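You operate a simulated robot arm through the tools that you are given. There is no shell and no other tool. Be economical: measure what you need, move in short steps, check, and stop when the job is done.

Carry out the task below with a simulated two-armed robot. There is one attempt and no reset: what you move stays moved.

JOB
Tint the white-capped MIX bottle with two squeezes of dye and shake it.
Fine: the red dropper beside it; screw the cap back on, then shake till no streaks show; bottle and dropper back; spill nothing; leave the other glass. Set down upright: dropper bottle, bottle.

It is judged by the outcome, as a careful person would: the job done as asked, and still so three seconds after it is handed in. It fails if anything else is knocked over, pushed out of place, dropped, spilled or broken. Lids that push on must go on centred and level and be pressed home; caps that screw on are set level and turned clockwise until they are tight.

ROBOT AND FRAMES
Two 7-joint arms with two-finger parallel grippers on one trunk, on a base that drives. Base frame: it is fixed to the floor where the robot stands at the start and does not move with it; the origin is under the middle of the robot, x ahead of it, y to its left, z up; the surface under the hand at the start is at about z = 755. Readings come in mm, rad, newtons and seconds.
The left shoulder is at the start at [60, 143, 926], the right one opposite. With the tool pointing down near the work surface each hand reaches from about 320 to 740 mm from the robot's upright axis, wherever it stands, measured 20 degrees to its own side. Places, roughly: bench top left of the monitor [900, -300, 800]. Payload 1.57 kg a hand.
The TCP of each hand is the grasp point between the finger pads, 30 mm short of the fingertips. In the tool frame z runs along the fingers and y along their closing line. Largest opening 110 mm; finger width 24, thickness 12; the body of the gripper, 48 by 112 mm, starts 78 mm behind the TCP.
Orientation is that of the tool frame in the base frame, as [roll, pitch, yaw] about the fixed x, y, z axes, in that order (R = Rz(yaw) Ry(pitch) Rx(roll)). With the fingers straight down and closing along the base's y, the tool's x points along the base's -x, its y along +y and its z along -z.

CONTROLS
- The arms move only by the tool send_rows. It takes "left_moves", "right_moves" or both (then of equal length, played together; a hand with none holds still); each is one flat list of numbers, 7 for each row, row after row: the shift along the tool's x, y, z in units of 25 mm (1.0 is 25 mm), then the turn, a rotation vector about the tool's x, y, z in units of 4 degrees (1.0 is 4 degrees), then the gripper command, from -1 (fully open) to 1 (shut), values between in proportion. In form: [tx, ty, tz, ax, ay, az, hand, tx, ty, tz, ax, ay, az, hand, ...]. A call has 1 to 10 rows; each row shifts and turns the commanded pose from where the row before left it, along the tool's axes as they then stand. A call with a number of a shift or a turn outside -1 to 1 is refused whole. Each row takes 0.2 s and may step no farther than 50 mm and 0.15 rad from the row before; otherwise, or with a gripper value out of range, the whole call is refused. Where a pose cannot be reached the arm comes as near as it can. A force on the tool above 40 N (or 10 N above the force at the start of the call, whichever is more), or a blocked arm, ends the call early, and 0.2 s more pass. The fingers move at their own pace (about 45 mm/s each) and stop on an object; they squeeze with about 41 N. The grip force told is the motor's: it shows also when the fingers shut on nothing. Time passes only in rows, and 0.2 s behind the last, so rows that do not move let the fingers close. The reply holds the time, the measured pose of the TCP, the force on the tool along the base axes, the opening and the grip force, in the units named above and with some noise, with the torque about the TCP (base axes, N m) and any sound that the robot's microphone picked up.
- Cameras (640 x 400 px; columns grow to the right, rows downward): "scene" is now at [36.5, -34.6, 1530.7]; the picture's right is [-0.45, -0.89, 0.00], its down [-0.70, 0.35, -0.61] and it looks along [0.55, -0.28, -0.79] (base axes); focal length 270 px, centre (320, 200). "left" rides on the left gripper at [70, -16, -141] in its tool frame; the picture's right is [0.23, 0.97, 0.00], its down [-0.86, 0.20, -0.48] and it looks along [-0.47, 0.11, 0.88] (tool axes); focal length 222 px, centre (320, 200). "right" rides on the right gripper at [70, 16, -141] in its tool frame; the picture's right is [-0.23, 0.97, 0.00], its down [-0.86, -0.20, -0.48] and it looks along [-0.47, -0.11, 0.88] (tool axes); focal length 222 px, centre (320, 200). There is no depth. A picture from a camera that has moved, and an enlarged one, comes with that camera's place and axes in the base frame and with its lens.
- grab_frame(camera): a new picture of that camera. It takes no simulated time.
- move_column(by): slides the trunk up (or, below 0, down) by that many mm; the arms and the scene camera ride with it, the base frame stays. It gives what a move gives, with no picture.
- base_move(legs): drives the robot by 1 to 6 legs, each [ahead, left, turn to the left] in mm, mm and rad, along the robot's own axes; the way and the turn of a leg run together, so that a leg with both is an arc; at most 1500 mm and 3.142 rad a leg. The arms and the cameras ride along, it lands a little off, and it stops where it bumps. It gives what a move gives.
- head_to(pan, tilt): turns the head with the scene camera to pan (to the left, within 1.501 rad either way) and tilt (down, from -0.506 to 1.204), counted from straight ahead of the robot. It gives what a move gives.
- enlarge(camera, box): a new picture of the part [left, top, right, bottom] of that camera's present view, enlarged. It takes no simulated time.
- job_done(): hands the job in; it is judged then, once.

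Work in short steps. Places have to be worked out from the pictures, the camera data and where the tool is seen: move nearer, look again, correct. Check each grasp and each placing, and mend what went wrong. You have 120 turns and 92 pictures in all, those below and enlarged ones among them. Open the grippers and draw the arms clear of the work before you hand the job in, unless the task says otherwise; then end with one line.

The tools are called as name(argument=value, ...) on one line, values as JSON. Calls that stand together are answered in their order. send_rows: Moves the arms, as the interface text tells. Its arguments: {"type":"object","properties":{"left_moves":{"type":"array","items":{"type":"number"}},"right_moves":{"type":"array","items":{"type":"number"}}},"required":[]} The other tools are called the same way: move_column (by) slides the trunk up or down; base_move (legs) drives the base; head_to (pan, tilt) turns the head that bears the scene camera; grab_frame (camera) takes a picture; enlarge (camera, box) takes an enlarged picture of a part of a camera's view; job_done () hands the job in.

At the start:

```text
clock: 0.0
left_ee_pos: [385.3, 61.3, 1083.1]
left_tcp_rot: [-3.14, 0.0, -3.14]
left_ft_force: [-0.5, 0.6, 0.6]
left_moment: [0.03, 0.0, 0.0]
left_gripper_width: 109.9
left_finger_force: 0.1
right_ee_pos: [427.1, -265.2, 1082.6]
right_tcp_rot: [3.141, 0.0, 3.141]
right_ft_force: [0.6, 0.0, 0.3]
right_moment: [0.0, 0.03, 0.03]
right_gripper_width: 110.0
right_finger_force: 0.1
trunk travel left (down, up): [-525.0, 65.0]
robot x, y, heading: [0.0, -0.6, 0.001]
head pan, tilt: [-0.464, 0.909]
```

scene: 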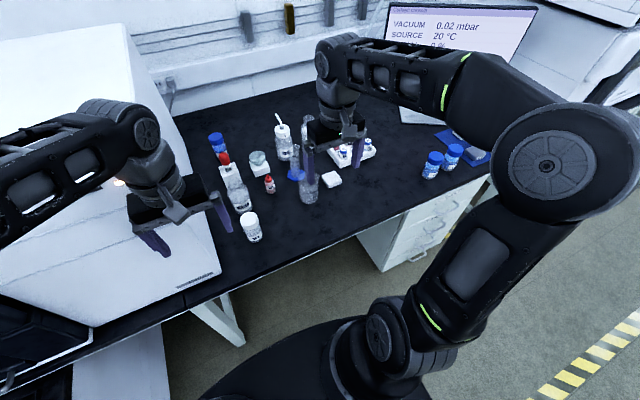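
right: 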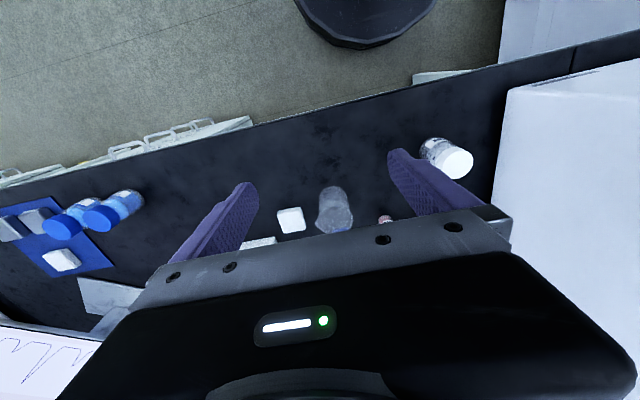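
left: 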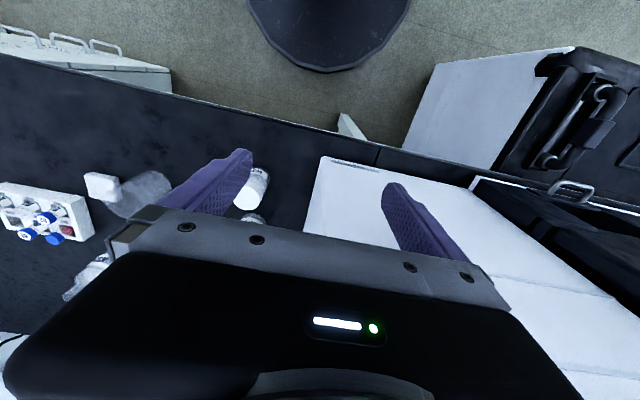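

The bench has several bottles; I enlarge the cluster to identify the MIX bottle and the red dropper.

enlarge(camera="scene", box=[190, 100, 390, 250])

```text
2.67 times, centred on (290, 175) of scene
camera zoom: at [36.5, -34.6, 1530.7], right [-0.45, -0.89, 0.0], down [-0.7, 0.35, -0.61], along [0.55, -0.28, -0.79], focal length 720 px, centre (400, 267)
```

zoom: 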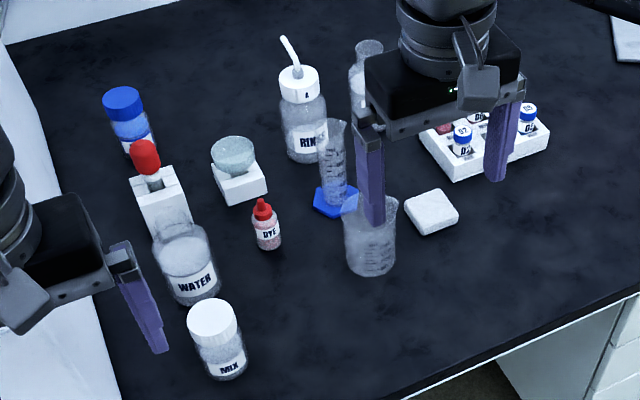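

MIX is near (540,-49) and the red DYE dropper bottle near (698,-163). I zoom in harder to see their caps and shapes.

enlarge(camera="scene", box=[215, 150, 305, 250])

enlarge(camera="right", box=[370, 110, 510, 240])

```text
4.00 times, centred on (260, 200) of scene
camera zoom: at [36.5, -34.6, 1530.7], right [-0.45, -0.89, 0.0], down [-0.7, 0.35, -0.61], along [0.55, -0.28, -0.79], focal length 1080 px, centre (560, 200)
```

zoom: 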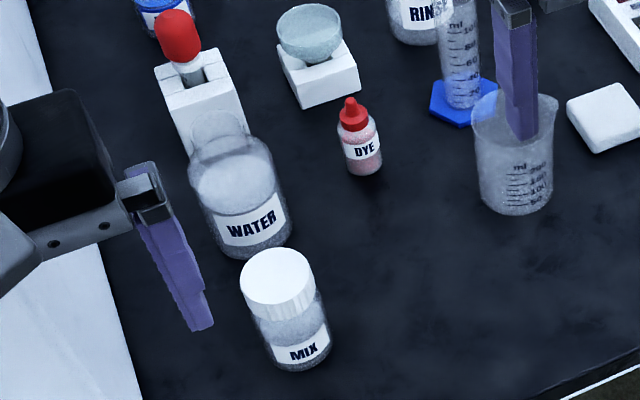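

```text
3.08 times, centred on (440, 175) of right
camera zoom: at [357.4, -248.5, 1223.7], right [0.23, 0.97, 0.0], down [0.86, -0.2, 0.48], along [0.47, -0.11, -0.88], focal length 684 px, centre (-49, 277)
```

zoom: 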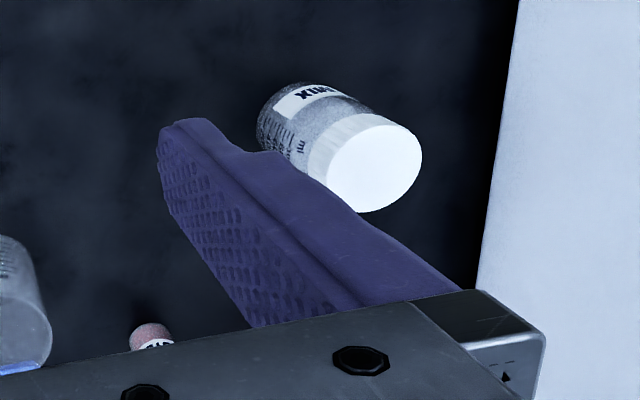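

MIX stands near (535,-50) with its top at about 863; DYE is near (692,-165) and about 90 tall. The plan is for the left hand to hold the MIX body from the front-left while the right hand does the cap and dropper, so I back the base up for arm room first.

base_move(legs=[[-120, 0, 0]])

```text
clock: 1.2
left_ee_pos: [263.2, 61.5, 1081.7]
left_tcp_rot: [-3.14, 0.003, -3.138]
left_ft_force: [-0.5, -0.5, 0.5]
left_moment: [0.0, -0.07, 0.0]
left_gripper_width: 110.0
left_finger_force: 0.0
right_ee_pos: [306.8, -264.1, 1084.2]
right_tcp_rot: [-3.141, 0.001, -3.14]
right_ft_force: [0.9, -0.4, 0.3]
right_moment: [0.01, -0.02, 0.0]
right_gripper_width: 110.2
right_finger_force: 0.1
trunk travel left (down, up): [-525.0, 65.0]
robot x, y, heading: [-119.5, 2.1, -0.006]
head pan, tilt: [-0.464, 0.909]
```

The base is at -120. I start turning the left hand (yaw -20°, pitch forward) while moving toward MIX, and bring the right hand a bit forward for viewing.

send_rows(left_moves=[-1, -0.4, 1, 0, 0, 1, -1, -1, -0.4, 1, 0, 0, 1, -1, -1, -0.4, 1, 0, 0, 1, -1, -1, -0.4, 1, 0, 0, 1, -1, -1, -0.4, 1, 0, 0, 1, -1, 0, 0, 0, 0, -1, 0, -1, 0, 0, 0, 0, -1, 0, -1, 0, 0, 0, 0, -1, 0, -1, 0, 0, 0, 0, -1, 0, -1, 0, 0, 0, 0, -1, 0, -1], right_moves=[-0.6, 0.24, 0, 0, 0, 0, -1, -0.6, 0.24, 0, 0, 0, 0, -1, -0.6, 0.24, 0, 0, 0, 0, -1, -0.6, 0.24, 0, 0, 0, 0, -1, -0.6, 0.24, 0, 0, 0, 0, -1, -0.6, 0.24, 0, 0, 0, 0, -1, -0.6, 0.24, 0, 0, 0, 0, -1, -0.6, 0.24, 0, 0, 0, 0, -1, -0.6, 0.24, 0, 0, 0, 0, -1, -0.6, 0.24, 0, 0, 0, 0, -1])

send_rows(left_moves=[0, 0, 0, 0, -1, 0, -1, 0, 0, 0, 0, -1, 0, -1, 0, 0, 0, 0, -1, 0, -1, 0, 0, 0, 0, -1, 0, -1, 0, 0, 0, 0, -1, 0, -1, 0, 0, 0, 0, -1, 0, -1, 0, 0, 0, 0, -1, 0, -1, 0, 0, 0, 0, -1, 0, -1, 0, 0, 0, 0, -1, 0, -1, 0, 0, 0, 0, -1, 0, -1])

grab_frame(camera="scene")

grab_frame(camera="left")

grab_frame(camera="right")

```text
clock: 3.4
left_ee_pos: [381.1, -5.4, 956.5]
left_tcp_rot: [-3.138, 0.354, 2.797]
left_ft_force: [-0.2, 0.0, 0.2]
left_moment: [-0.05, -0.02, 0.01]
left_gripper_width: 109.8
left_finger_force: 0.1
right_ee_pos: [436.9, -213.3, 1082.8]
right_tcp_rot: [3.141, 0.004, -3.138]
right_ft_force: [-0.2, -0.3, 0.4]
right_moment: [-0.05, -0.03, -0.01]
right_gripper_width: 109.8
right_finger_force: 0.0
right hand out of reach, approached as far as the arm can: row 9, 10
trunk travel left (down, up): [-525.0, 65.0]
robot x, y, heading: [-122.2, 2.0, 0.001]
head pan, tilt: [-0.464, 0.909]
```

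```text
clock: 5.6
left_ee_pos: [384.6, 3.2, 955.1]
left_tcp_rot: [3.096, 0.916, 2.782]
left_ft_force: [0.1, -0.5, 0.3]
left_moment: [0.01, 0.0, -0.01]
left_gripper_width: 109.8
left_finger_force: 0.1
left hand out of reach, approached as far as the arm can: row 6, 8
right_ee_pos: [436.7, -214.6, 1083.3]
right_tcp_rot: [-3.14, 0.001, -3.14]
right_ft_force: [0.2, 0.0, 0.1]
right_moment: [-0.01, -0.01, 0.01]
right_gripper_width: 110.0
right_finger_force: 0.2
trunk travel left (down, up): [-525.0, 65.0]
robot x, y, heading: [-117.0, -1.4, 0.001]
head pan, tilt: [-0.464, 0.909]
```

```text
85 pictures are left
camera scene: at [-82.3, -34.6, 1530.7], right [-0.45, -0.89, 0.0], down [-0.71, 0.35, -0.61], along [0.55, -0.27, -0.79], focal length 270 px, centre (320, 200)
```

scene: 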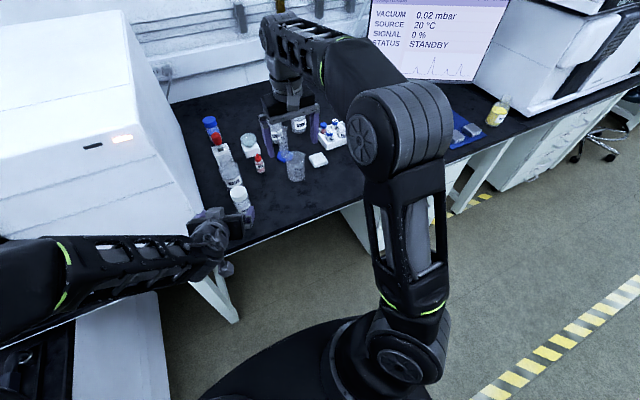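

```text
84 pictures are left
camera left: at [232.3, 36.1, 985.0], right [0.18, 0.97, -0.15], down [0.19, 0.12, 0.97], along [0.97, -0.2, -0.16], focal length 222 px, centre (320, 200)
```

left: 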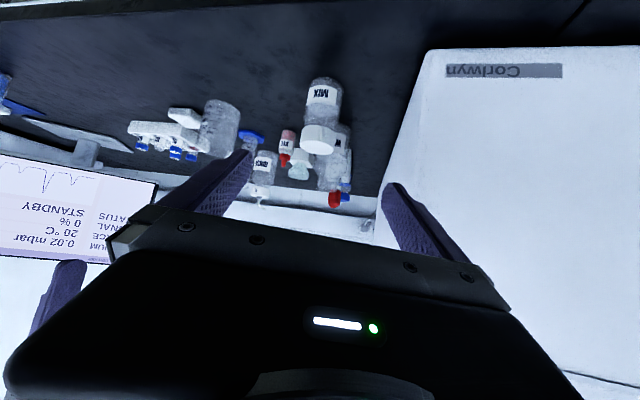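

```text
83 pictures are left
camera right: at [367.0, -197.5, 1223.3], right [0.23, 0.97, 0.0], down [0.85, -0.2, 0.48], along [0.47, -0.11, -0.88], focal length 222 px, centre (320, 200)
```

right: 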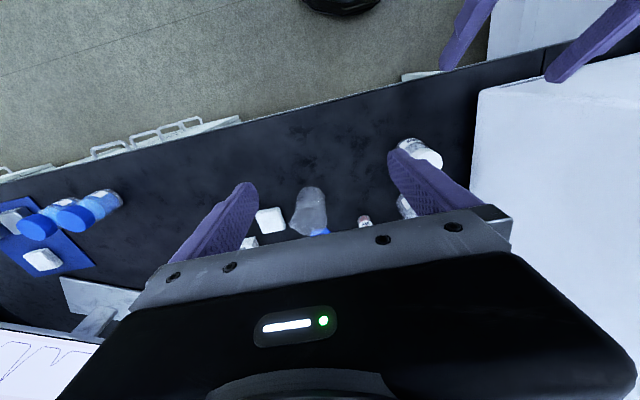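

The left camera confirms MIX near (538,-49), with a tall white box left of y≈75. I bring the left hand down to the pre-grasp pose and add a little more pitch.

send_rows(left_moves=[0.6, 0, 0.95, 0, 0, 0, -1, 0.6, 0, 0.95, 0, 0, 0, -1, 0.6, 0, 0.95, 0, 0, 0, -1, 0.6, 0, 0.95, 0, 0, 0, -1, 0, 0, 0, 0, 0, 0, -1, 0, 0, 0, 0, 0, 0, -1])

grab_frame(camera="left")

```text
clock: 7.0
left_ee_pos: [423.1, -3.7, 848.2]
left_tcp_rot: [3.099, 0.917, 2.784]
left_ft_force: [0.6, 0.7, 0.6]
left_moment: [-0.01, 0.04, 0.0]
left_gripper_width: 110.1
left_finger_force: 0.1
right_ee_pos: [437.9, -214.2, 1082.5]
right_tcp_rot: [3.141, 0.002, -3.138]
right_ft_force: [-0.1, 0.3, 0.5]
right_moment: [-0.01, -0.02, 0.02]
right_gripper_width: 109.9
right_finger_force: 0.1
trunk travel left (down, up): [-525.0, 65.0]
robot x, y, heading: [-118.4, -0.4, 0.004]
head pan, tilt: [-0.464, 0.909]
```

```text
82 pictures are left
camera left: at [270.5, 27.7, 878.1], right [0.18, 0.97, -0.15], down [0.19, 0.12, 0.97], along [0.97, -0.2, -0.16], focal length 222 px, centre (320, 200)
```

left: 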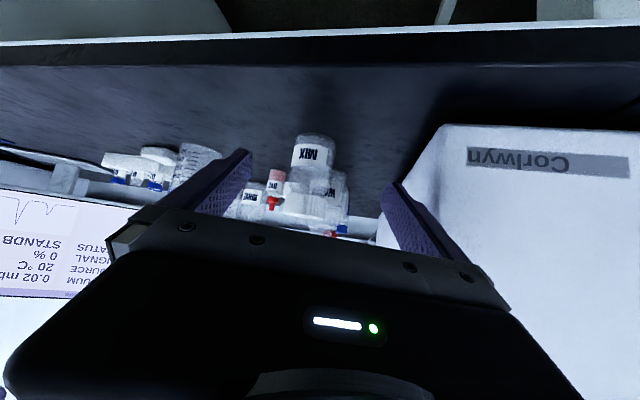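

MIX is about 8 mm right of the tool line, and the hand has a small roll error. I correct the roll, pitch 12° more, and advance part of the way.

send_rows(left_moves=[0, 0, 0, 0.2, -1, 0, -1, 0, 0, 0, 0.2, -1, 0, -1, 0, 0, 0, 0.2, -1, 0, -1, 0, 0, 0.8, 0, 0, 0, -1, 0, 0, 0.8, 0, 0, 0, -1, 0, 0, 0, 0, 0, 0, -1])

grab_frame(camera="left")

```text
clock: 8.4
left_ee_pos: [455.4, -16.7, 827.1]
left_tcp_rot: [3.111, 1.018, 2.776]
left_ft_force: [-0.2, 2.0, -0.1]
left_moment: [-0.02, -0.05, 0.02]
left_gripper_width: 110.2
left_finger_force: 0.1
left hand out of reach, approached as far as the arm can: row 3
right_ee_pos: [437.4, -213.2, 1081.8]
right_tcp_rot: [3.141, 0.001, -3.139]
right_ft_force: [-0.3, 0.9, 0.1]
right_moment: [0.04, -0.01, 0.02]
right_gripper_width: 110.1
right_finger_force: 0.0
trunk travel left (down, up): [-525.0, 65.0]
robot x, y, heading: [-118.2, 0.2, 0.003]
head pan, tilt: [-0.464, 0.909]
```

```text
81 pictures are left
camera left: at [301.3, 19.5, 841.2], right [0.21, 0.96, -0.18], down [0.1, 0.16, 0.98], along [0.97, -0.23, -0.06], focal length 222 px, centre (320, 200)
```

left: 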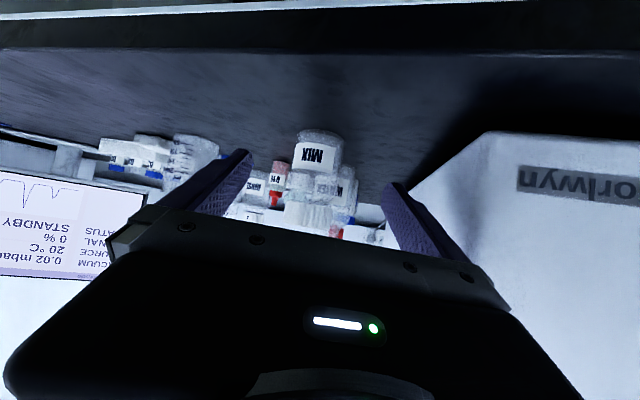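

Pitch limits out at about 32° below horizontal, which is good enough. MIX is now centred, so I advance the remaining ~88 mm.

send_rows(left_moves=[-0.13, -0.03, 0.88, 0, 0, 0, -1, -0.13, -0.03, 0.88, 0, 0, 0, -1, -0.13, -0.03, 0.88, 0, 0, 0, -1, -0.13, -0.03, 0.88, 0, 0, 0, -1, 0, 0, 0, 0, 0, 0, -1])

grab_frame(camera="left")

enlarge(camera="scene", box=[190, 100, 350, 250])

```text
clock: 9.6
left_ee_pos: [530.4, -46.3, 791.6]
left_tcp_rot: [3.111, 1.021, 2.774]
left_ft_force: [0.1, 0.1, -0.4]
left_moment: [0.02, -0.02, 0.0]
left_gripper_width: 110.0
left_finger_force: 0.1
right_ee_pos: [436.0, -213.2, 1082.1]
right_tcp_rot: [3.141, 0.001, -3.141]
right_ft_force: [-0.5, 0.4, 0.7]
right_moment: [0.02, 0.01, 0.03]
right_gripper_width: 110.1
right_finger_force: 0.0
trunk travel left (down, up): [-525.0, 65.0]
robot x, y, heading: [-119.2, -0.5, -0.0]
head pan, tilt: [-0.464, 0.909]
```

```text
80 pictures are left
camera left: at [377.3, -9.9, 806.3], right [0.21, 0.96, -0.18], down [0.1, 0.16, 0.98], along [0.97, -0.23, -0.06], focal length 222 px, centre (320, 200)
```

left: 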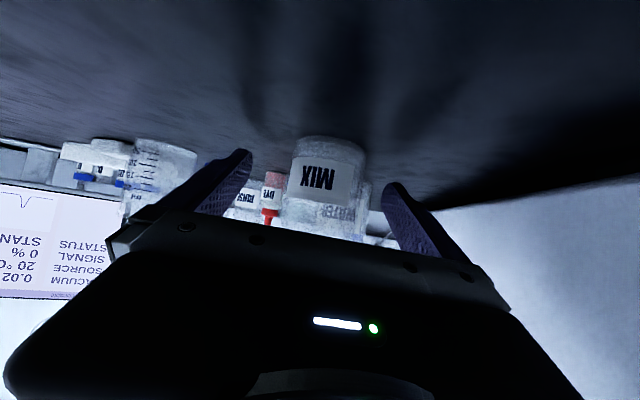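

```text
2.67 times, centred on (270, 175) of scene
camera zoom: at [-82.5, -34.6, 1530.7], right [-0.45, -0.89, 0.0], down [-0.71, 0.35, -0.61], along [0.55, -0.27, -0.79], focal length 720 px, centre (453, 267)
```

zoom: 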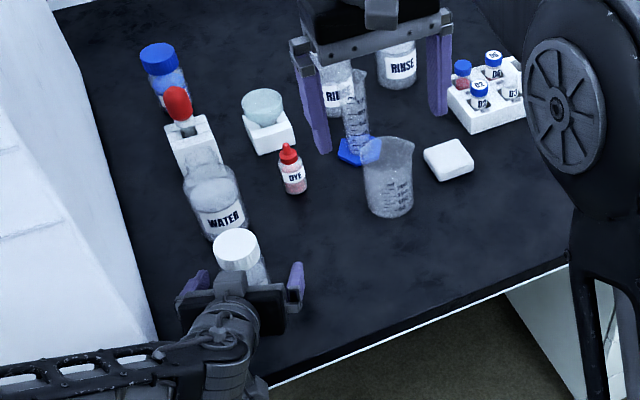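

MIX sits between the left fingers, roughly centred. I close the left gripper on its body.

send_rows(left_moves=[0, 0, 0, 0, 0, 0, 1, 0, 0, 0, 0, 0, 0, 1, 0, 0, 0, 0, 0, 0, 1, 0, 0, 0, 0, 0, 0, 1, 0, 0, 0, 0, 0, 0, 1], right_moves=[-0.5, 0.8, 0.5, 0, 0, 0, -1, -0.5, 0.8, 0.5, 0, 0, 0, -1, -0.5, 0.8, 0.5, 0, 0, 0, -1, -0.5, 0.8, 0.5, 0, 0, 0, -1, -0.5, 0.8, 0.5, 0, 0, 0, -1])

grab_frame(camera="right")

grab_frame(camera="left")

```text
clock: 10.8
left_ee_pos: [531.7, -45.7, 792.9]
left_tcp_rot: [3.112, 1.021, 2.775]
left_ft_force: [0.7, -0.7, 1.0]
left_moment: [-0.12, 0.04, 0.02]
left_gripper_width: 54.7
left_finger_force: 29.8
right_ee_pos: [497.5, -112.2, 1019.7]
right_tcp_rot: [3.141, 0.001, -3.139]
right_ft_force: [-0.7, -0.3, -0.3]
right_moment: [-0.03, 0.01, 0.0]
right_gripper_width: 110.2
right_finger_force: 0.1
trunk travel left (down, up): [-525.0, 65.0]
robot x, y, heading: [-116.9, -1.1, 0.002]
head pan, tilt: [-0.464, 0.909]
```

```text
78 pictures are left
camera right: at [428.4, -95.6, 1161.4], right [0.23, 0.97, 0.0], down [0.86, -0.2, 0.48], along [0.47, -0.11, -0.88], focal length 222 px, centre (320, 200)
```

right: 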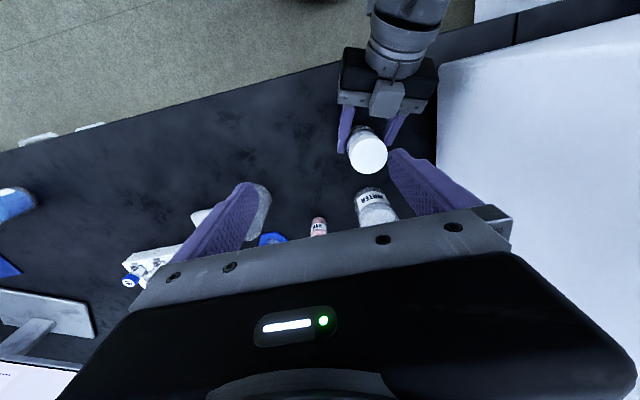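

```text
77 pictures are left
camera left: at [377.3, -10.0, 806.6], right [0.21, 0.96, -0.18], down [0.1, 0.16, 0.98], along [0.97, -0.23, -0.06], focal length 222 px, centre (320, 200)
```

left: 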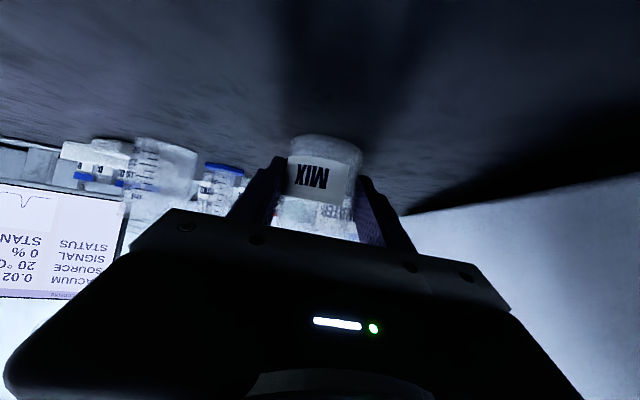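

MIX is gripped (54.7 mm wide), and its cap is seen near (535,-52). I bring the right hand above the cap.

send_rows(right_moves=[-0.4, 0.6, 0.7, 0, 0, 0, -1, -0.4, 0.6, 0.7, 0, 0, 0, -1, -0.4, 0.6, 0.7, 0, 0, 0, -1, -0.4, 0.6, 0.7, 0, 0, 0, -1, 0, 0, 0, 0, 0, 0, -1])

enlarge(camera="right", box=[220, 60, 420, 220])

enlarge(camera="scene", box=[190, 130, 310, 230])

```text
clock: 12.0
left_ee_pos: [532.1, -45.9, 790.5]
left_tcp_rot: [3.113, 1.02, 2.774]
left_ft_force: [0.0, -0.5, 0.3]
left_moment: [-0.03, 0.08, -0.02]
left_gripper_width: 54.8
left_finger_force: 41.0
right_ee_pos: [537.3, -54.4, 949.9]
right_tcp_rot: [3.141, 0.0, -3.14]
right_ft_force: [0.2, 0.7, -0.6]
right_moment: [-0.02, 0.03, 0.03]
right_gripper_width: 109.9
right_finger_force: 0.0
trunk travel left (down, up): [-525.0, 65.0]
robot x, y, heading: [-119.5, 3.2, 0.001]
head pan, tilt: [-0.464, 0.909]
```

```text
2.50 times, centred on (320, 140) of right
camera zoom: at [468.3, -36.4, 1091.7], right [0.23, 0.97, 0.0], down [0.86, -0.2, 0.48], along [0.47, -0.11, -0.88], focal length 555 px, centre (320, 350)
```

zoom: 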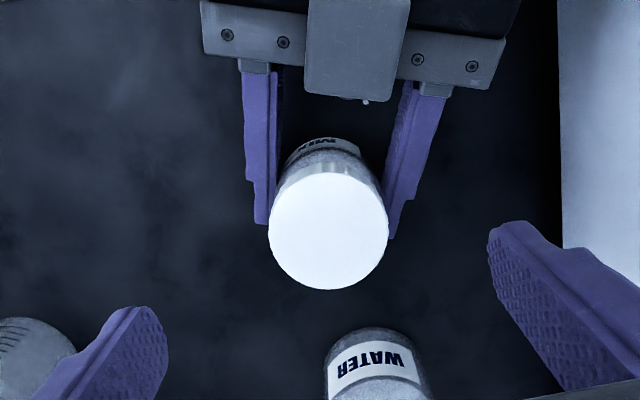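

```text
4.00 times, centred on (250, 180) of scene
camera zoom: at [-82.3, -34.7, 1530.7], right [-0.45, -0.89, 0.0], down [-0.71, 0.35, -0.61], along [0.55, -0.27, -0.79], focal length 1080 px, centre (600, 280)
```

zoom: 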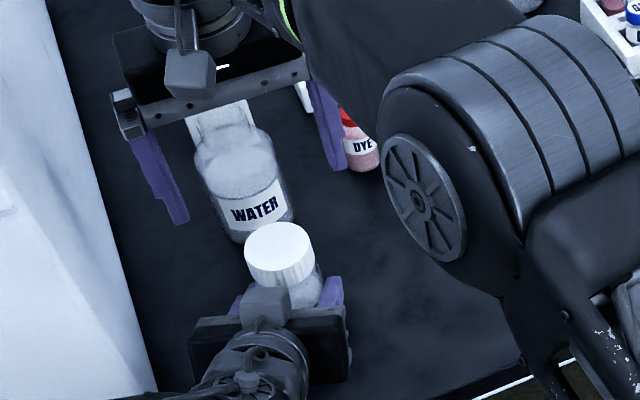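

The cap is about 50 mm wide, centred near (534,-50). I lower the right hand to just around it and look again to centre precisely.

send_rows(right_moves=[0.04, 0.05, 0.8, 0, 0, 0, -1, 0.04, 0.05, 0.8, 0, 0, 0, -1, 0.04, 0.05, 0.8, 0, 0, 0, -1, 0, 0, 0, 0, 0, 0, -1])

enlarge(camera="right", box=[220, 90, 420, 220])

```text
clock: 13.0
left_ee_pos: [530.7, -45.8, 792.0]
left_tcp_rot: [3.111, 1.021, 2.775]
left_ft_force: [-0.4, 1.0, -0.1]
left_moment: [-0.03, 0.02, 0.02]
left_gripper_width: 54.7
left_finger_force: 41.1
right_ee_pos: [535.0, -50.0, 889.1]
right_tcp_rot: [-3.141, -0.001, -3.141]
right_ft_force: [-0.7, -0.4, -0.2]
right_moment: [0.0, -0.02, -0.01]
right_gripper_width: 109.9
right_finger_force: 0.1
trunk travel left (down, up): [-525.0, 65.0]
robot x, y, heading: [-120.5, -0.9, 0.008]
head pan, tilt: [-0.464, 0.909]
```

```text
3.08 times, centred on (320, 155) of right
camera zoom: at [465.9, -33.5, 1031.3], right [0.23, 0.97, 0.0], down [0.86, -0.2, 0.48], along [0.47, -0.11, -0.88], focal length 684 px, centre (320, 338)
```

zoom: 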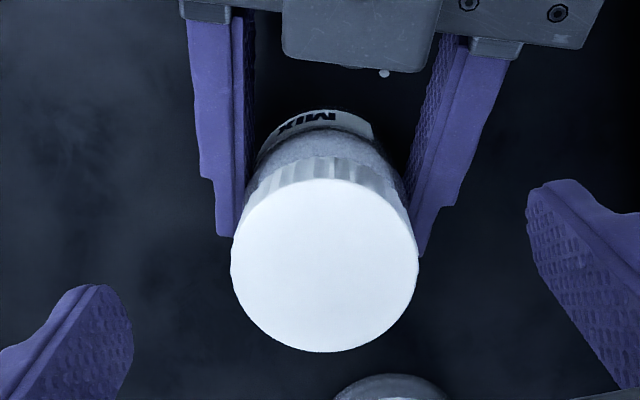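

The cap centre reads about (533,-49.5), 50.5 mm wide. I make that small correction, descend to TCP z≈867 and close on the cap.

send_rows(right_moves=[0.08, 0.02, 0.45, 0, 0, 0, -1, 0, 0, 0.43, 0, 0, 0, -1, 0, 0, 0, 0, 0, 0, 0, 0, 0, 0, 0, 0, 0, 1, 0, 0, 0, 0, 0, 0, 1, 0, 0, 0, 0, 0, 0, 1, 0, 0, 0, 0, 0, 0, 1, 0, 0, 0, 0, 0, 0, 1])

enlarge(camera="right", box=[220, 90, 420, 220])

```text
clock: 14.8
left_ee_pos: [531.6, -45.5, 791.6]
left_tcp_rot: [3.111, 1.02, 2.777]
left_ft_force: [-0.1, 0.8, -0.6]
left_moment: [-0.2, -0.01, -0.01]
left_gripper_width: 54.8
left_finger_force: 40.6
right_ee_pos: [532.5, -49.4, 870.3]
right_tcp_rot: [3.141, -0.001, -3.14]
right_ft_force: [0.3, -1.9, -0.8]
right_moment: [0.12, 0.03, 0.03]
right_gripper_width: 50.8
right_finger_force: 36.4
trunk travel left (down, up): [-525.0, 65.0]
robot x, y, heading: [-116.1, -0.4, 0.004]
head pan, tilt: [-0.464, 0.909]
```

```text
3.08 times, centred on (320, 155) of right
camera zoom: at [463.2, -32.8, 1009.6], right [0.23, 0.97, 0.0], down [0.86, -0.2, 0.48], along [0.47, -0.11, -0.88], focal length 684 px, centre (320, 338)
```

zoom: 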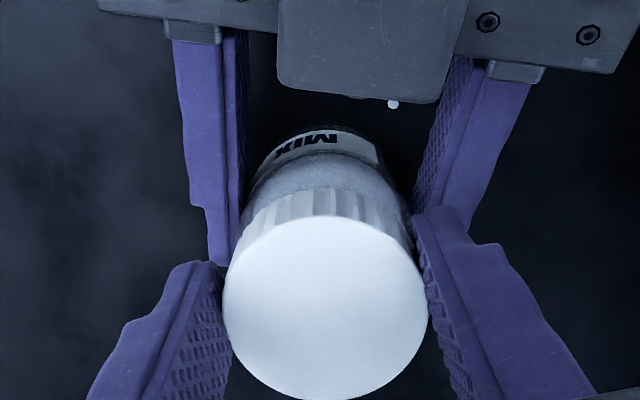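

The cap is held centred at 50.8 mm. I start unscrewing: counter-clockwise from above is negative about tool z.

send_rows(right_moves=[0, 0, 0, 0, 0, -1, 1, 0, 0, 0, 0, 0, -1, 1, 0, 0, 0, 0, 0, -1, 1, 0, 0, 0, 0, 0, -1, 1, 0, 0, 0, 0, 0, -1, 1, 0, 0, 0, 0, 0, -1, 1, 0, 0, 0, 0, 0, -1, 1, 0, 0, 0, 0, 0, -1, 1, 0, 0, 0, 0, 0, -1, 1, 0, 0, 0, 0, 0, -1, 1])

enlarge(camera="right", box=[170, 60, 470, 240])

```text
clock: 17.0
left_ee_pos: [530.1, -44.3, 791.7]
left_tcp_rot: [3.109, 1.019, 2.778]
left_ft_force: [-9.8, 22.5, 0.6]
left_moment: [-1.23, -0.43, 0.13]
left_gripper_width: 54.8
left_finger_force: 40.7
right_ee_pos: [533.5, -50.9, 868.6]
right_tcp_rot: [-3.136, -0.002, -2.442]
right_ft_force: [12.7, -21.3, 1.6]
right_moment: [-0.51, -0.52, -0.15]
right_gripper_width: 50.7
right_finger_force: 41.3
trunk travel left (down, up): [-525.0, 65.0]
robot x, y, heading: [-120.4, -3.4, 0.003]
head pan, tilt: [-0.464, 0.909]
```

```text
2.13 times, centred on (320, 150) of right
camera zoom: at [469.9, -82.6, 1009.5], right [-0.45, 0.89, -0.01], down [0.78, 0.4, 0.48], along [0.43, 0.21, -0.88], focal length 474 px, centre (320, 307)
```

zoom: 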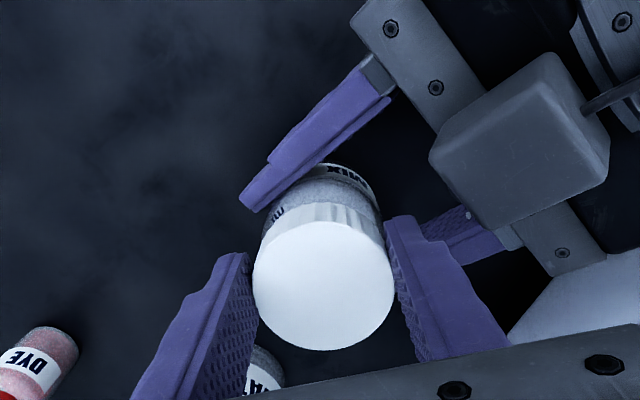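

Lateral force built to about 25 N from a small centring error, so I relieve it with a shift of about 2 mm and continue unscrewing with slight lift.

send_rows(right_moves=[0.01, -0.05, 0, 0, 0, 0, 1, 0.01, -0.05, 0, 0, 0, 0, 1, 0, 0, -0.01, 0, 0, -1, 1, 0, 0, -0.01, 0, 0, -1, 1, 0, 0, -0.01, 0, 0, -1, 1, 0, 0, -0.01, 0, 0, -1, 1, 0, 0, -0.01, 0, 0, -1, 1, 0, 0, -0.01, 0, 0, -1, 1, 0, 0, -0.01, 0, 0, -1, 1, 0, 0, -0.01, 0, 0, -1, 1])

enlarge(camera="scene", box=[190, 130, 310, 230])

```text
clock: 19.2
left_ee_pos: [531.0, -46.4, 791.4]
left_tcp_rot: [3.113, 1.022, 2.778]
left_ft_force: [-19.5, 21.8, 5.0]
left_moment: [-1.15, -0.37, 0.1]
left_gripper_width: 55.0
left_finger_force: 40.5
right_ee_pos: [535.3, -53.9, 870.0]
right_tcp_rot: [-3.135, -0.007, -1.884]
right_ft_force: [19.1, -22.8, -6.3]
right_moment: [-0.58, -1.16, -0.14]
right_gripper_width: 50.7
right_finger_force: 40.8
trunk travel left (down, up): [-525.0, 65.0]
robot x, y, heading: [-121.1, -0.4, 0.004]
head pan, tilt: [-0.464, 0.909]
```

```text
4.00 times, centred on (250, 180) of scene
camera zoom: at [-82.1, -34.7, 1530.7], right [-0.45, -0.89, 0.0], down [-0.71, 0.35, -0.61], along [0.55, -0.27, -0.79], focal length 1080 px, centre (600, 280)
```

zoom: 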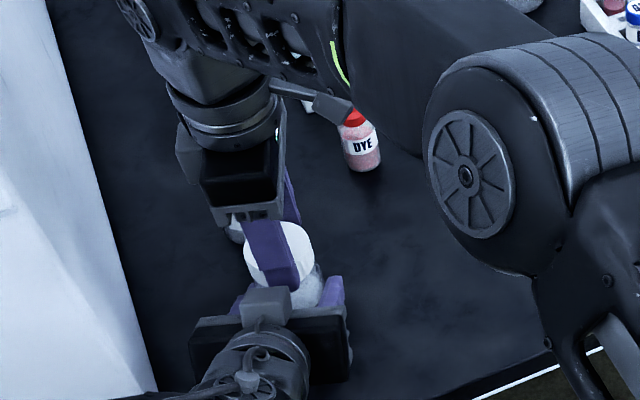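

The force pattern suggests the cap axis is about 6 mm farther in +x than my TCP. I shift to it, loosen the grip slightly and re-close so the grip centres itself.

send_rows(right_moves=[0.035, -0.06, 0, 0, 0, 0, 1, 0.035, -0.06, 0, 0, 0, 0, 1, 0, 0, 0, 0, 0, 0, -0.15, 0, 0, 0, 0, 0, 0, -0.15, 0, 0, 0, 0, 0, 0, -0.15, 0, 0, 0, 0, 0, 0, 1, 0, 0, 0, 0, 0, 0, 1, 0, 0, 0, 0, 0, 0, 1, 0, 0, 0, 0, 0, 0, 1])

enlarge(camera="right", box=[170, 60, 470, 240])

```text
clock: 21.2
left_ee_pos: [530.7, -47.1, 792.0]
left_tcp_rot: [3.111, 1.02, 2.777]
left_ft_force: [2.1, -2.9, -1.7]
left_moment: [0.08, 0.22, 0.0]
left_gripper_width: 54.7
left_finger_force: 40.5
right_ee_pos: [536.1, -53.8, 871.5]
right_tcp_rot: [-3.141, 0.002, -1.884]
right_ft_force: [-0.7, 2.2, -0.3]
right_moment: [0.14, -0.14, -0.03]
right_gripper_width: 50.3
right_finger_force: 41.0
trunk travel left (down, up): [-525.0, 65.0]
robot x, y, heading: [-117.7, 1.0, -0.001]
head pan, tilt: [-0.464, 0.909]
```

```text
2.13 times, centred on (320, 150) of right
camera zoom: at [499.7, -113.8, 1011.5], right [-0.86, 0.52, 0.0], down [0.45, 0.75, 0.48], along [0.25, 0.41, -0.88], focal length 474 px, centre (320, 307)
```

zoom: 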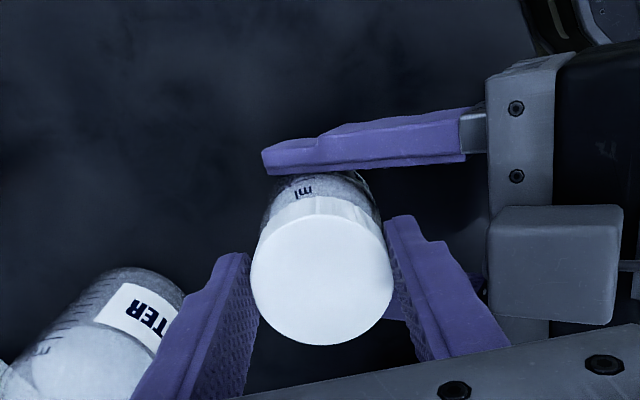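

Forces are near zero now, so the grip is centred and the cap top reads about z=855. I continue unscrewing.

send_rows(right_moves=[0, 0, 0, 0, 0, -1, 1, 0, 0, 0, 0, 0, -1, 1, 0, 0, 0, 0, 0, -1, 1, 0, 0, 0, 0, 0, -1, 1, 0, 0, 0, 0, 0, -1, 1, 0, 0, 0, 0, 0, -1, 1, 0, 0, 0, 0, 0, -1, 1, 0, 0, 0, 0, 0, -1, 1, 0, 0, 0, 0, 0, -1, 1, 0, 0, 0, 0, 0, -1, 1])

enlarge(camera="left", box=[220, 100, 420, 230])

```text
clock: 23.4
left_ee_pos: [530.4, -47.9, 791.9]
left_tcp_rot: [3.113, 1.019, 2.774]
left_ft_force: [-20.2, -2.1, 3.5]
left_moment: [-0.03, -0.64, -0.08]
left_gripper_width: 55.0
left_finger_force: 41.7
right_ee_pos: [536.9, -52.7, 871.6]
right_tcp_rot: [-3.136, -0.001, -1.184]
right_ft_force: [21.3, 1.9, -2.1]
right_moment: [0.13, -0.95, -0.07]
right_gripper_width: 50.5
right_finger_force: 41.3
trunk travel left (down, up): [-525.0, 65.0]
robot x, y, heading: [-116.6, 0.0, 0.002]
head pan, tilt: [-0.464, 0.909]
```

```text
3.08 times, centred on (320, 165) of left
camera zoom: at [376.3, -10.3, 806.3], right [0.22, 0.96, -0.18], down [0.1, 0.16, 0.98], along [0.97, -0.23, -0.06], focal length 684 px, centre (320, 308)
```

zoom: 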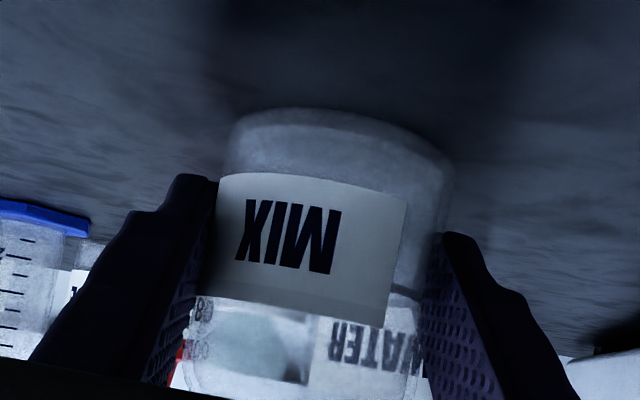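

The bottle stays put (label unmoved), so the cap is turning. Forces place the axis near (538,-49), so I loosen, recentre the TCP there, re-grip and continue.

send_rows(right_moves=[0, 0, 0, 0, 0, 0, -0.15, -0.06, -0.05, 0.05, 0, 0, 0, -0.15, -0.06, -0.05, 0.05, 0, 0, 0, -0.15, 0, 0, 0, 0, 0, 0, 1, 0, 0, 0, 0, 0, 0, 1, 0, 0, 0, 0, 0, 0, 1, 0, 0, 0, 0, 0, -1, 1, 0, 0, 0, 0, 0, -1, 1, 0, 0, 0, 0, 0, -1, 1, 0, 0, 0, 0, 0, -1, 1])

send_rows(right_moves=[0, 0, 0, 0, 0, -1, 1, 0, 0, 0, 0, 0, -1, 1, 0, 0, 0, 0, 0, -1, 1, 0, 0, 0, 0, 0, -1, 1, 0, 0, 0, 0, 0, -1, 1, 0, 0, 0, 0, 0, -1, 1, 0, 0, 0, 0, 0, -1, 1, 0, 0, 0, 0, 0, -1, 1])

enlarge(camera="right", box=[170, 60, 470, 240])

```text
clock: 25.6
left_ee_pos: [531.1, -46.3, 791.8]
left_tcp_rot: [3.11, 1.022, 2.775]
left_ft_force: [2.5, -0.8, -0.7]
left_moment: [0.08, 0.52, 0.01]
left_gripper_width: 54.6
left_finger_force: 40.7
right_ee_pos: [537.9, -49.5, 867.9]
right_tcp_rot: [3.141, -0.001, -0.904]
right_ft_force: [-2.8, 1.4, 0.8]
right_moment: [-0.01, -0.31, 0.01]
right_gripper_width: 50.5
right_finger_force: 40.8
trunk travel left (down, up): [-525.0, 65.0]
robot x, y, heading: [-120.0, -4.0, 0.004]
head pan, tilt: [-0.464, 0.909]
```

```text
clock: 27.4
left_ee_pos: [531.0, -46.0, 791.5]
left_tcp_rot: [3.11, 1.023, 2.777]
left_ft_force: [-1.9, -1.5, -2.0]
left_moment: [-0.17, 0.29, -0.04]
left_gripper_width: 54.7
left_finger_force: 40.9
right_ee_pos: [536.1, -50.0, 868.3]
right_tcp_rot: [3.141, -0.001, -0.346]
right_ft_force: [2.8, 1.3, 0.6]
right_moment: [0.26, -0.44, 0.01]
right_gripper_width: 50.8
right_finger_force: 40.8
trunk travel left (down, up): [-525.0, 65.0]
robot x, y, heading: [-117.7, -1.1, 0.002]
head pan, tilt: [-0.464, 0.909]
```

```text
2.13 times, centred on (320, 150) of right
camera zoom: at [597.6, -88.0, 1008.8], right [-0.54, -0.84, 0.0], down [-0.74, 0.48, 0.48], along [-0.4, 0.26, -0.88], focal length 474 px, centre (320, 307)
```

zoom: 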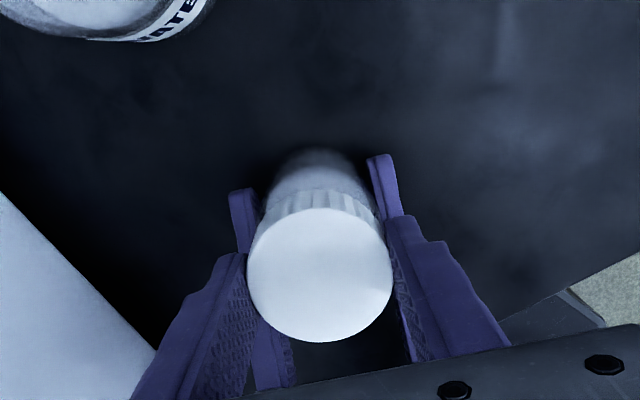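

Now well centred with negligible forces and about 160° turned. I continue another 40°.

send_rows(right_moves=[0, 0, 0, 0, 0, -1, 1, 0, 0, 0, 0, 0, -1, 1, 0, 0, 0, 0, 0, -1, 1, 0, 0, 0, 0, 0, -1, 1, 0, 0, 0, 0, 0, -1, 1, 0, 0, 0, 0, 0, -1, 1, 0, 0, 0, 0, 0, -1, 1, 0, 0, 0, 0, 0, -1, 1, 0, 0, 0, 0, 0, -1, 1, 0, 0, 0, 0, 0, -1, 1])

send_rows(right_moves=[0, 0, 0, 0, 0, -1, 1, 0, 0, 0, 0, 0, -1, 1, 0, 0, 0, 0, 0, -1, 1, 0, 0, 0, 0, 0, -1, 1, 0, 0, 0, 0, 0, -1, 1, 0, 0, 0, 0, 0, -1, 1, 0, 0, 0, 0, 0, -1, 1, 0, 0, 0, 0, 0, -1, 1, 0, 0, 0, 0, 0, -1, 1, 0, 0, 0, 0, 0, -1, 1])

enlarge(camera="right", box=[170, 60, 470, 240])

```text
clock: 29.6
left_ee_pos: [532.6, -47.5, 792.5]
left_tcp_rot: [3.111, 1.022, 2.775]
left_ft_force: [-3.6, -3.9, -3.9]
left_moment: [0.08, 0.04, 0.01]
left_gripper_width: 54.9
left_finger_force: 40.7
right_ee_pos: [537.6, -49.6, 868.5]
right_tcp_rot: [-3.142, -0.001, 0.353]
right_ft_force: [2.7, 3.2, 2.7]
right_moment: [0.2, -0.26, 0.0]
right_gripper_width: 50.2
right_finger_force: 41.1
trunk travel left (down, up): [-525.0, 65.0]
robot x, y, heading: [-119.7, -2.4, 0.002]
head pan, tilt: [-0.464, 0.909]
```

```text
clock: 30.5
left_ee_pos: [527.4, -49.5, 791.9]
left_tcp_rot: [3.114, 1.02, 2.772]
left_ft_force: [-0.5, 0.4, 3.5]
left_moment: [0.35, 0.72, 0.07]
left_gripper_width: 54.8
left_finger_force: 41.4
right_ee_pos: [522.6, -49.2, 868.4]
right_tcp_rot: [3.129, -0.02, 0.568]
right_ft_force: [-2.5, -2.5, 7.7]
right_moment: [-0.62, -0.07, -0.05]
right_gripper_width: 50.3
right_finger_force: 41.3
right hand out of reach, approached as far as the arm can: row 2, 3, 4
trunk travel left (down, up): [-525.0, 65.0]
robot x, y, heading: [-115.8, 3.7, 0.003]
head pan, tilt: [-0.464, 0.909]
stopped in row 4 (right hand): the force on the tool passed its limit at 46 N (the readings are from after the stop); the commanded pose is now the measured one
```

```text
2.13 times, centred on (320, 150) of right
camera zoom: at [587.3, -25.5, 1011.8], right [0.33, -0.94, 0.01], down [-0.84, -0.29, 0.46], along [-0.43, -0.16, -0.89], focal length 474 px, centre (320, 307)
```

zoom: 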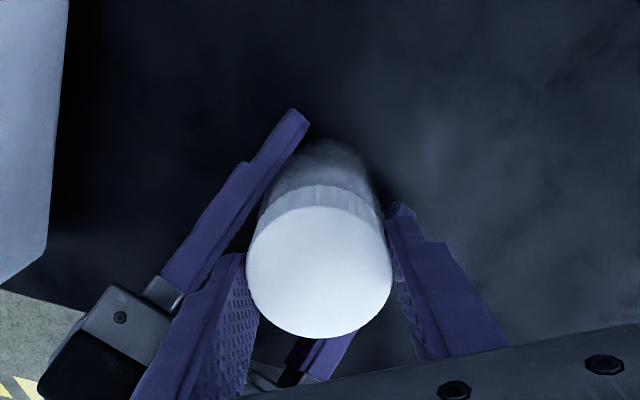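

The wrist limit at about 205° dragged the hand 14 mm toward the robot. I check how the bottle and cap are sitting now.

enlarge(camera="left", box=[220, 100, 420, 230])

enlarge(camera="scene", box=[200, 140, 290, 220])

```text
3.08 times, centred on (320, 165) of left
camera zoom: at [374.1, -11.6, 806.6], right [0.22, 0.96, -0.18], down [0.1, 0.16, 0.98], along [0.97, -0.24, -0.06], focal length 684 px, centre (320, 308)
```

zoom: 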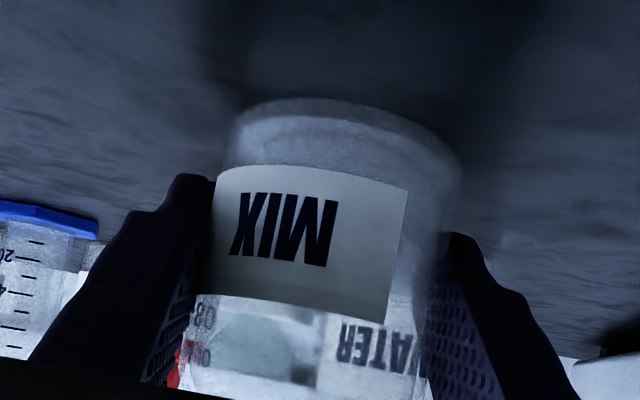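

```text
5.00 times, centred on (245, 180) of scene
camera zoom: at [-83.6, -34.4, 1530.8], right [-0.45, -0.89, 0.0], down [-0.7, 0.35, -0.62], along [0.55, -0.27, -0.79], focal length 1350 px, centre (695, 300)
```

zoom: 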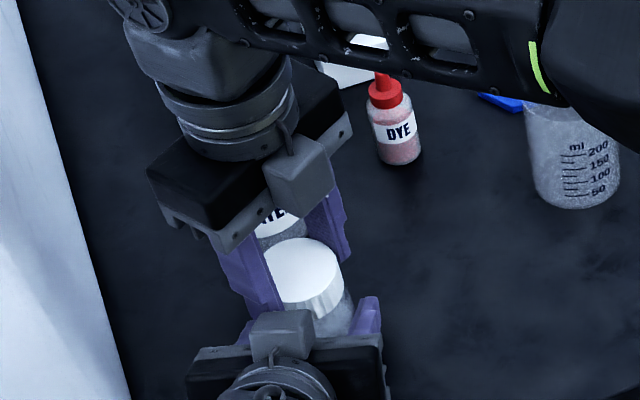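

The bottle slid a few mm with the cap but stands fine. I test gently whether the cap is free by lifting about 6 mm.

send_rows(right_moves=[0, 0, -0.08, 0, 0, 0, 1, 0, 0, -0.08, 0, 0, 0, 1, 0, 0, -0.08, 0, 0, 0, 1])

```text
clock: 31.3
left_ee_pos: [529.1, -49.1, 792.3]
left_tcp_rot: [3.114, 1.021, 2.768]
left_ft_force: [-13.3, 4.5, 22.4]
left_moment: [0.29, -0.14, -0.01]
left_gripper_width: 55.0
left_finger_force: 41.0
right_ee_pos: [523.9, -50.1, 871.4]
right_tcp_rot: [3.128, -0.022, 0.568]
right_ft_force: [14.1, -3.1, -23.6]
right_moment: [-0.54, -0.76, -0.04]
right_gripper_width: 50.6
right_finger_force: 40.4
trunk travel left (down, up): [-525.0, 65.0]
robot x, y, heading: [-119.5, 1.4, 0.001]
head pan, tilt: [-0.464, 0.909]
```

The thread is still engaged (24 N on lift). I loosen the fingers, fix the small tilt, and start rotating back for a second stroke.

send_rows(right_moves=[0, 0, 0.1, 0, 0, 0, 1, 0, 0, 0, 0, 0, 0, -0.2, 0, 0, 0, 0, 0, 0, -0.2, 0, 0, 0, 0.1, -0.15, 0, -0.2, 0, 0, 0.1, 0.1, -0.16, 0, -0.2, 0, 0, 0, 0, 0, 1, -0.2, 0, 0, 0, 0, 0, 1, -0.2, 0, 0, 0, 0, 0, 1, -0.2, 0, 0, 0, 0, 0, 1, -0.2, 0, 0, 0, 0, 0, 1, -0.2])

enlarge(camera="right", box=[170, 60, 470, 240])

```text
clock: 33.5
left_ee_pos: [526.8, -48.6, 792.0]
left_tcp_rot: [3.113, 1.017, 2.77]
left_ft_force: [-3.6, 1.3, 14.1]
left_moment: [0.07, 0.55, -0.01]
left_gripper_width: 54.8
left_finger_force: 40.7
right_ee_pos: [517.8, -49.2, 867.7]
right_tcp_rot: [-3.14, -0.001, 0.221]
right_ft_force: [1.0, 0.4, -0.1]
right_moment: [0.02, 0.01, 0.02]
right_gripper_width: 66.0
right_finger_force: 0.0
right hand out of reach, approached as far as the arm can: row 5
trunk travel left (down, up): [-525.0, 65.0]
robot x, y, heading: [-121.5, 0.0, -0.003]
head pan, tilt: [-0.464, 0.909]
```

```text
2.13 times, centred on (320, 150) of right
camera zoom: at [588.6, -49.2, 1008.7], right [-0.01, -1.0, 0.0], down [-0.88, 0.01, 0.48], along [-0.48, 0.01, -0.88], focal length 474 px, centre (320, 307)
```

zoom: 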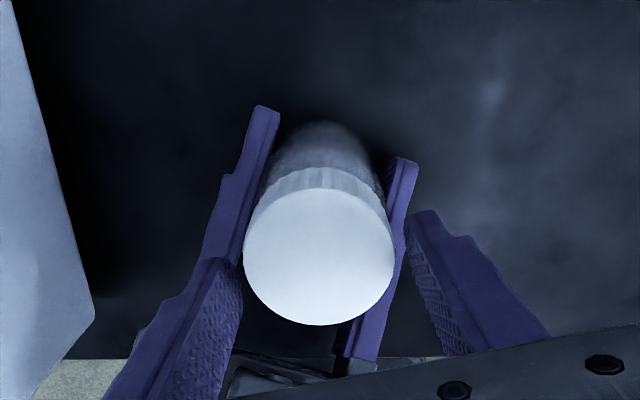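

The cap is near (530,-48), so I recentre the TCP there with the fingers loose and rotate back about 230° for a fresh stroke.

send_rows(right_moves=[0.24, 0.04, 0, 0, 0, 0, -0.2, 0.24, 0.04, 0, 0, 0, 0, -0.2, 0, 0, 0, 0, 0, 1, -0.2, 0, 0, 0, 0, 0, 1, -0.2, 0, 0, 0, 0, 0, 1, -0.2, 0, 0, 0, 0, 0, 1, -0.2, 0, 0, 0, 0, 0, 1, -0.2, 0, 0, 0, 0, 0, 1, -0.2, 0, 0, 0, 0, 0, 1, -0.2, 0, 0, 0, 0, 0, 1, -0.2])

send_rows(right_moves=[0, 0, 0, 0, 0, 1, -0.2, 0, 0, 0, 0, 0, 1, -0.2, 0, 0, 0, 0, 0, 1, -0.2, 0, 0, 0, 0, 0, 1, -0.2, 0, 0, 0, 0, 0, 1, -0.2, 0, 0, 0, 0, 0, 1, -0.2, 0, 0, 0, 0, 0, 1, -0.2, 0, 0, 0, 0, 0, 1, -0.2, 0, 0, 0, 0, 0, 1, -0.2, 0, 0, 0, 0, 0, 1, -0.2])

send_rows(right_moves=[0, 0, 0, 0, 0, 1, -0.2, 0, 0, 0, 0, 0, 1, -0.2, 0, 0, 0, 0, 0, 1, -0.2, 0, 0, 0, 0, 0, 1, -0.2, 0, 0, 0, 0, 0, 1, -0.2, 0, 0, 0, 0, 0, 1, -0.2, 0, 0, 0, 0, 0, 1, -0.2, 0, 0, 0, 0, 0, 1, -0.2, 0, 0, 0, 0, 0, 1, -0.2, 0, 0, 0, 0, 0, 1, -0.2])

enlarge(camera="right", box=[170, 60, 470, 240])

```text
clock: 35.7
left_ee_pos: [527.8, -50.1, 791.6]
left_tcp_rot: [3.115, 1.018, 2.769]
left_ft_force: [-2.9, 0.3, 12.3]
left_moment: [0.02, 0.44, 0.0]
left_gripper_width: 54.9
left_finger_force: 41.2
right_ee_pos: [527.9, -48.2, 867.4]
right_tcp_rot: [-3.141, 0.002, -0.34]
right_ft_force: [-0.3, 0.3, 0.4]
right_moment: [0.02, -0.05, -0.02]
right_gripper_width: 65.8
right_finger_force: 0.0
trunk travel left (down, up): [-525.0, 65.0]
robot x, y, heading: [-117.4, -1.5, -0.002]
head pan, tilt: [-0.464, 0.909]
```

```text
clock: 37.9
left_ee_pos: [526.3, -48.5, 791.3]
left_tcp_rot: [3.115, 1.018, 2.771]
left_ft_force: [-1.8, -0.7, 11.9]
left_moment: [0.02, 0.41, 0.0]
left_gripper_width: 54.8
left_finger_force: 41.2
right_ee_pos: [528.4, -47.2, 867.5]
right_tcp_rot: [3.142, 0.001, -1.038]
right_ft_force: [0.0, -0.2, 0.2]
right_moment: [-0.02, -0.01, 0.01]
right_gripper_width: 66.3
right_finger_force: 0.1
trunk travel left (down, up): [-525.0, 65.0]
robot x, y, heading: [-116.4, 1.2, -0.003]
head pan, tilt: [-0.464, 0.909]
```

```text
clock: 40.1
left_ee_pos: [528.6, -48.1, 791.2]
left_tcp_rot: [3.114, 1.017, 2.769]
left_ft_force: [-0.4, -0.5, 11.6]
left_moment: [-0.11, 0.32, 0.01]
left_gripper_width: 55.0
left_finger_force: 41.3
right_ee_pos: [529.3, -47.9, 867.9]
right_tcp_rot: [3.139, 0.001, -1.738]
right_ft_force: [-0.8, -0.7, 0.9]
right_moment: [0.05, 0.03, 0.02]
right_gripper_width: 65.5
right_finger_force: 0.2
trunk travel left (down, up): [-525.0, 65.0]
robot x, y, heading: [-119.1, 0.2, -0.004]
head pan, tilt: [-0.464, 0.909]
```

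```text
2.13 times, centred on (320, 150) of right
camera zoom: at [502.2, -113.9, 1008.6], right [-0.92, 0.38, 0.0], down [0.34, 0.81, 0.48], along [0.18, 0.44, -0.88], focal length 474 px, centre (320, 307)
```

zoom: 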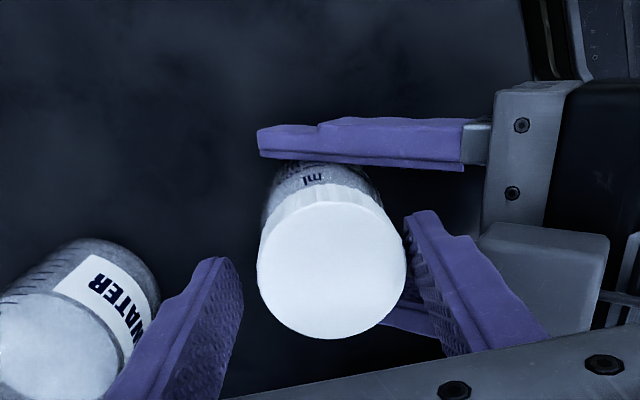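

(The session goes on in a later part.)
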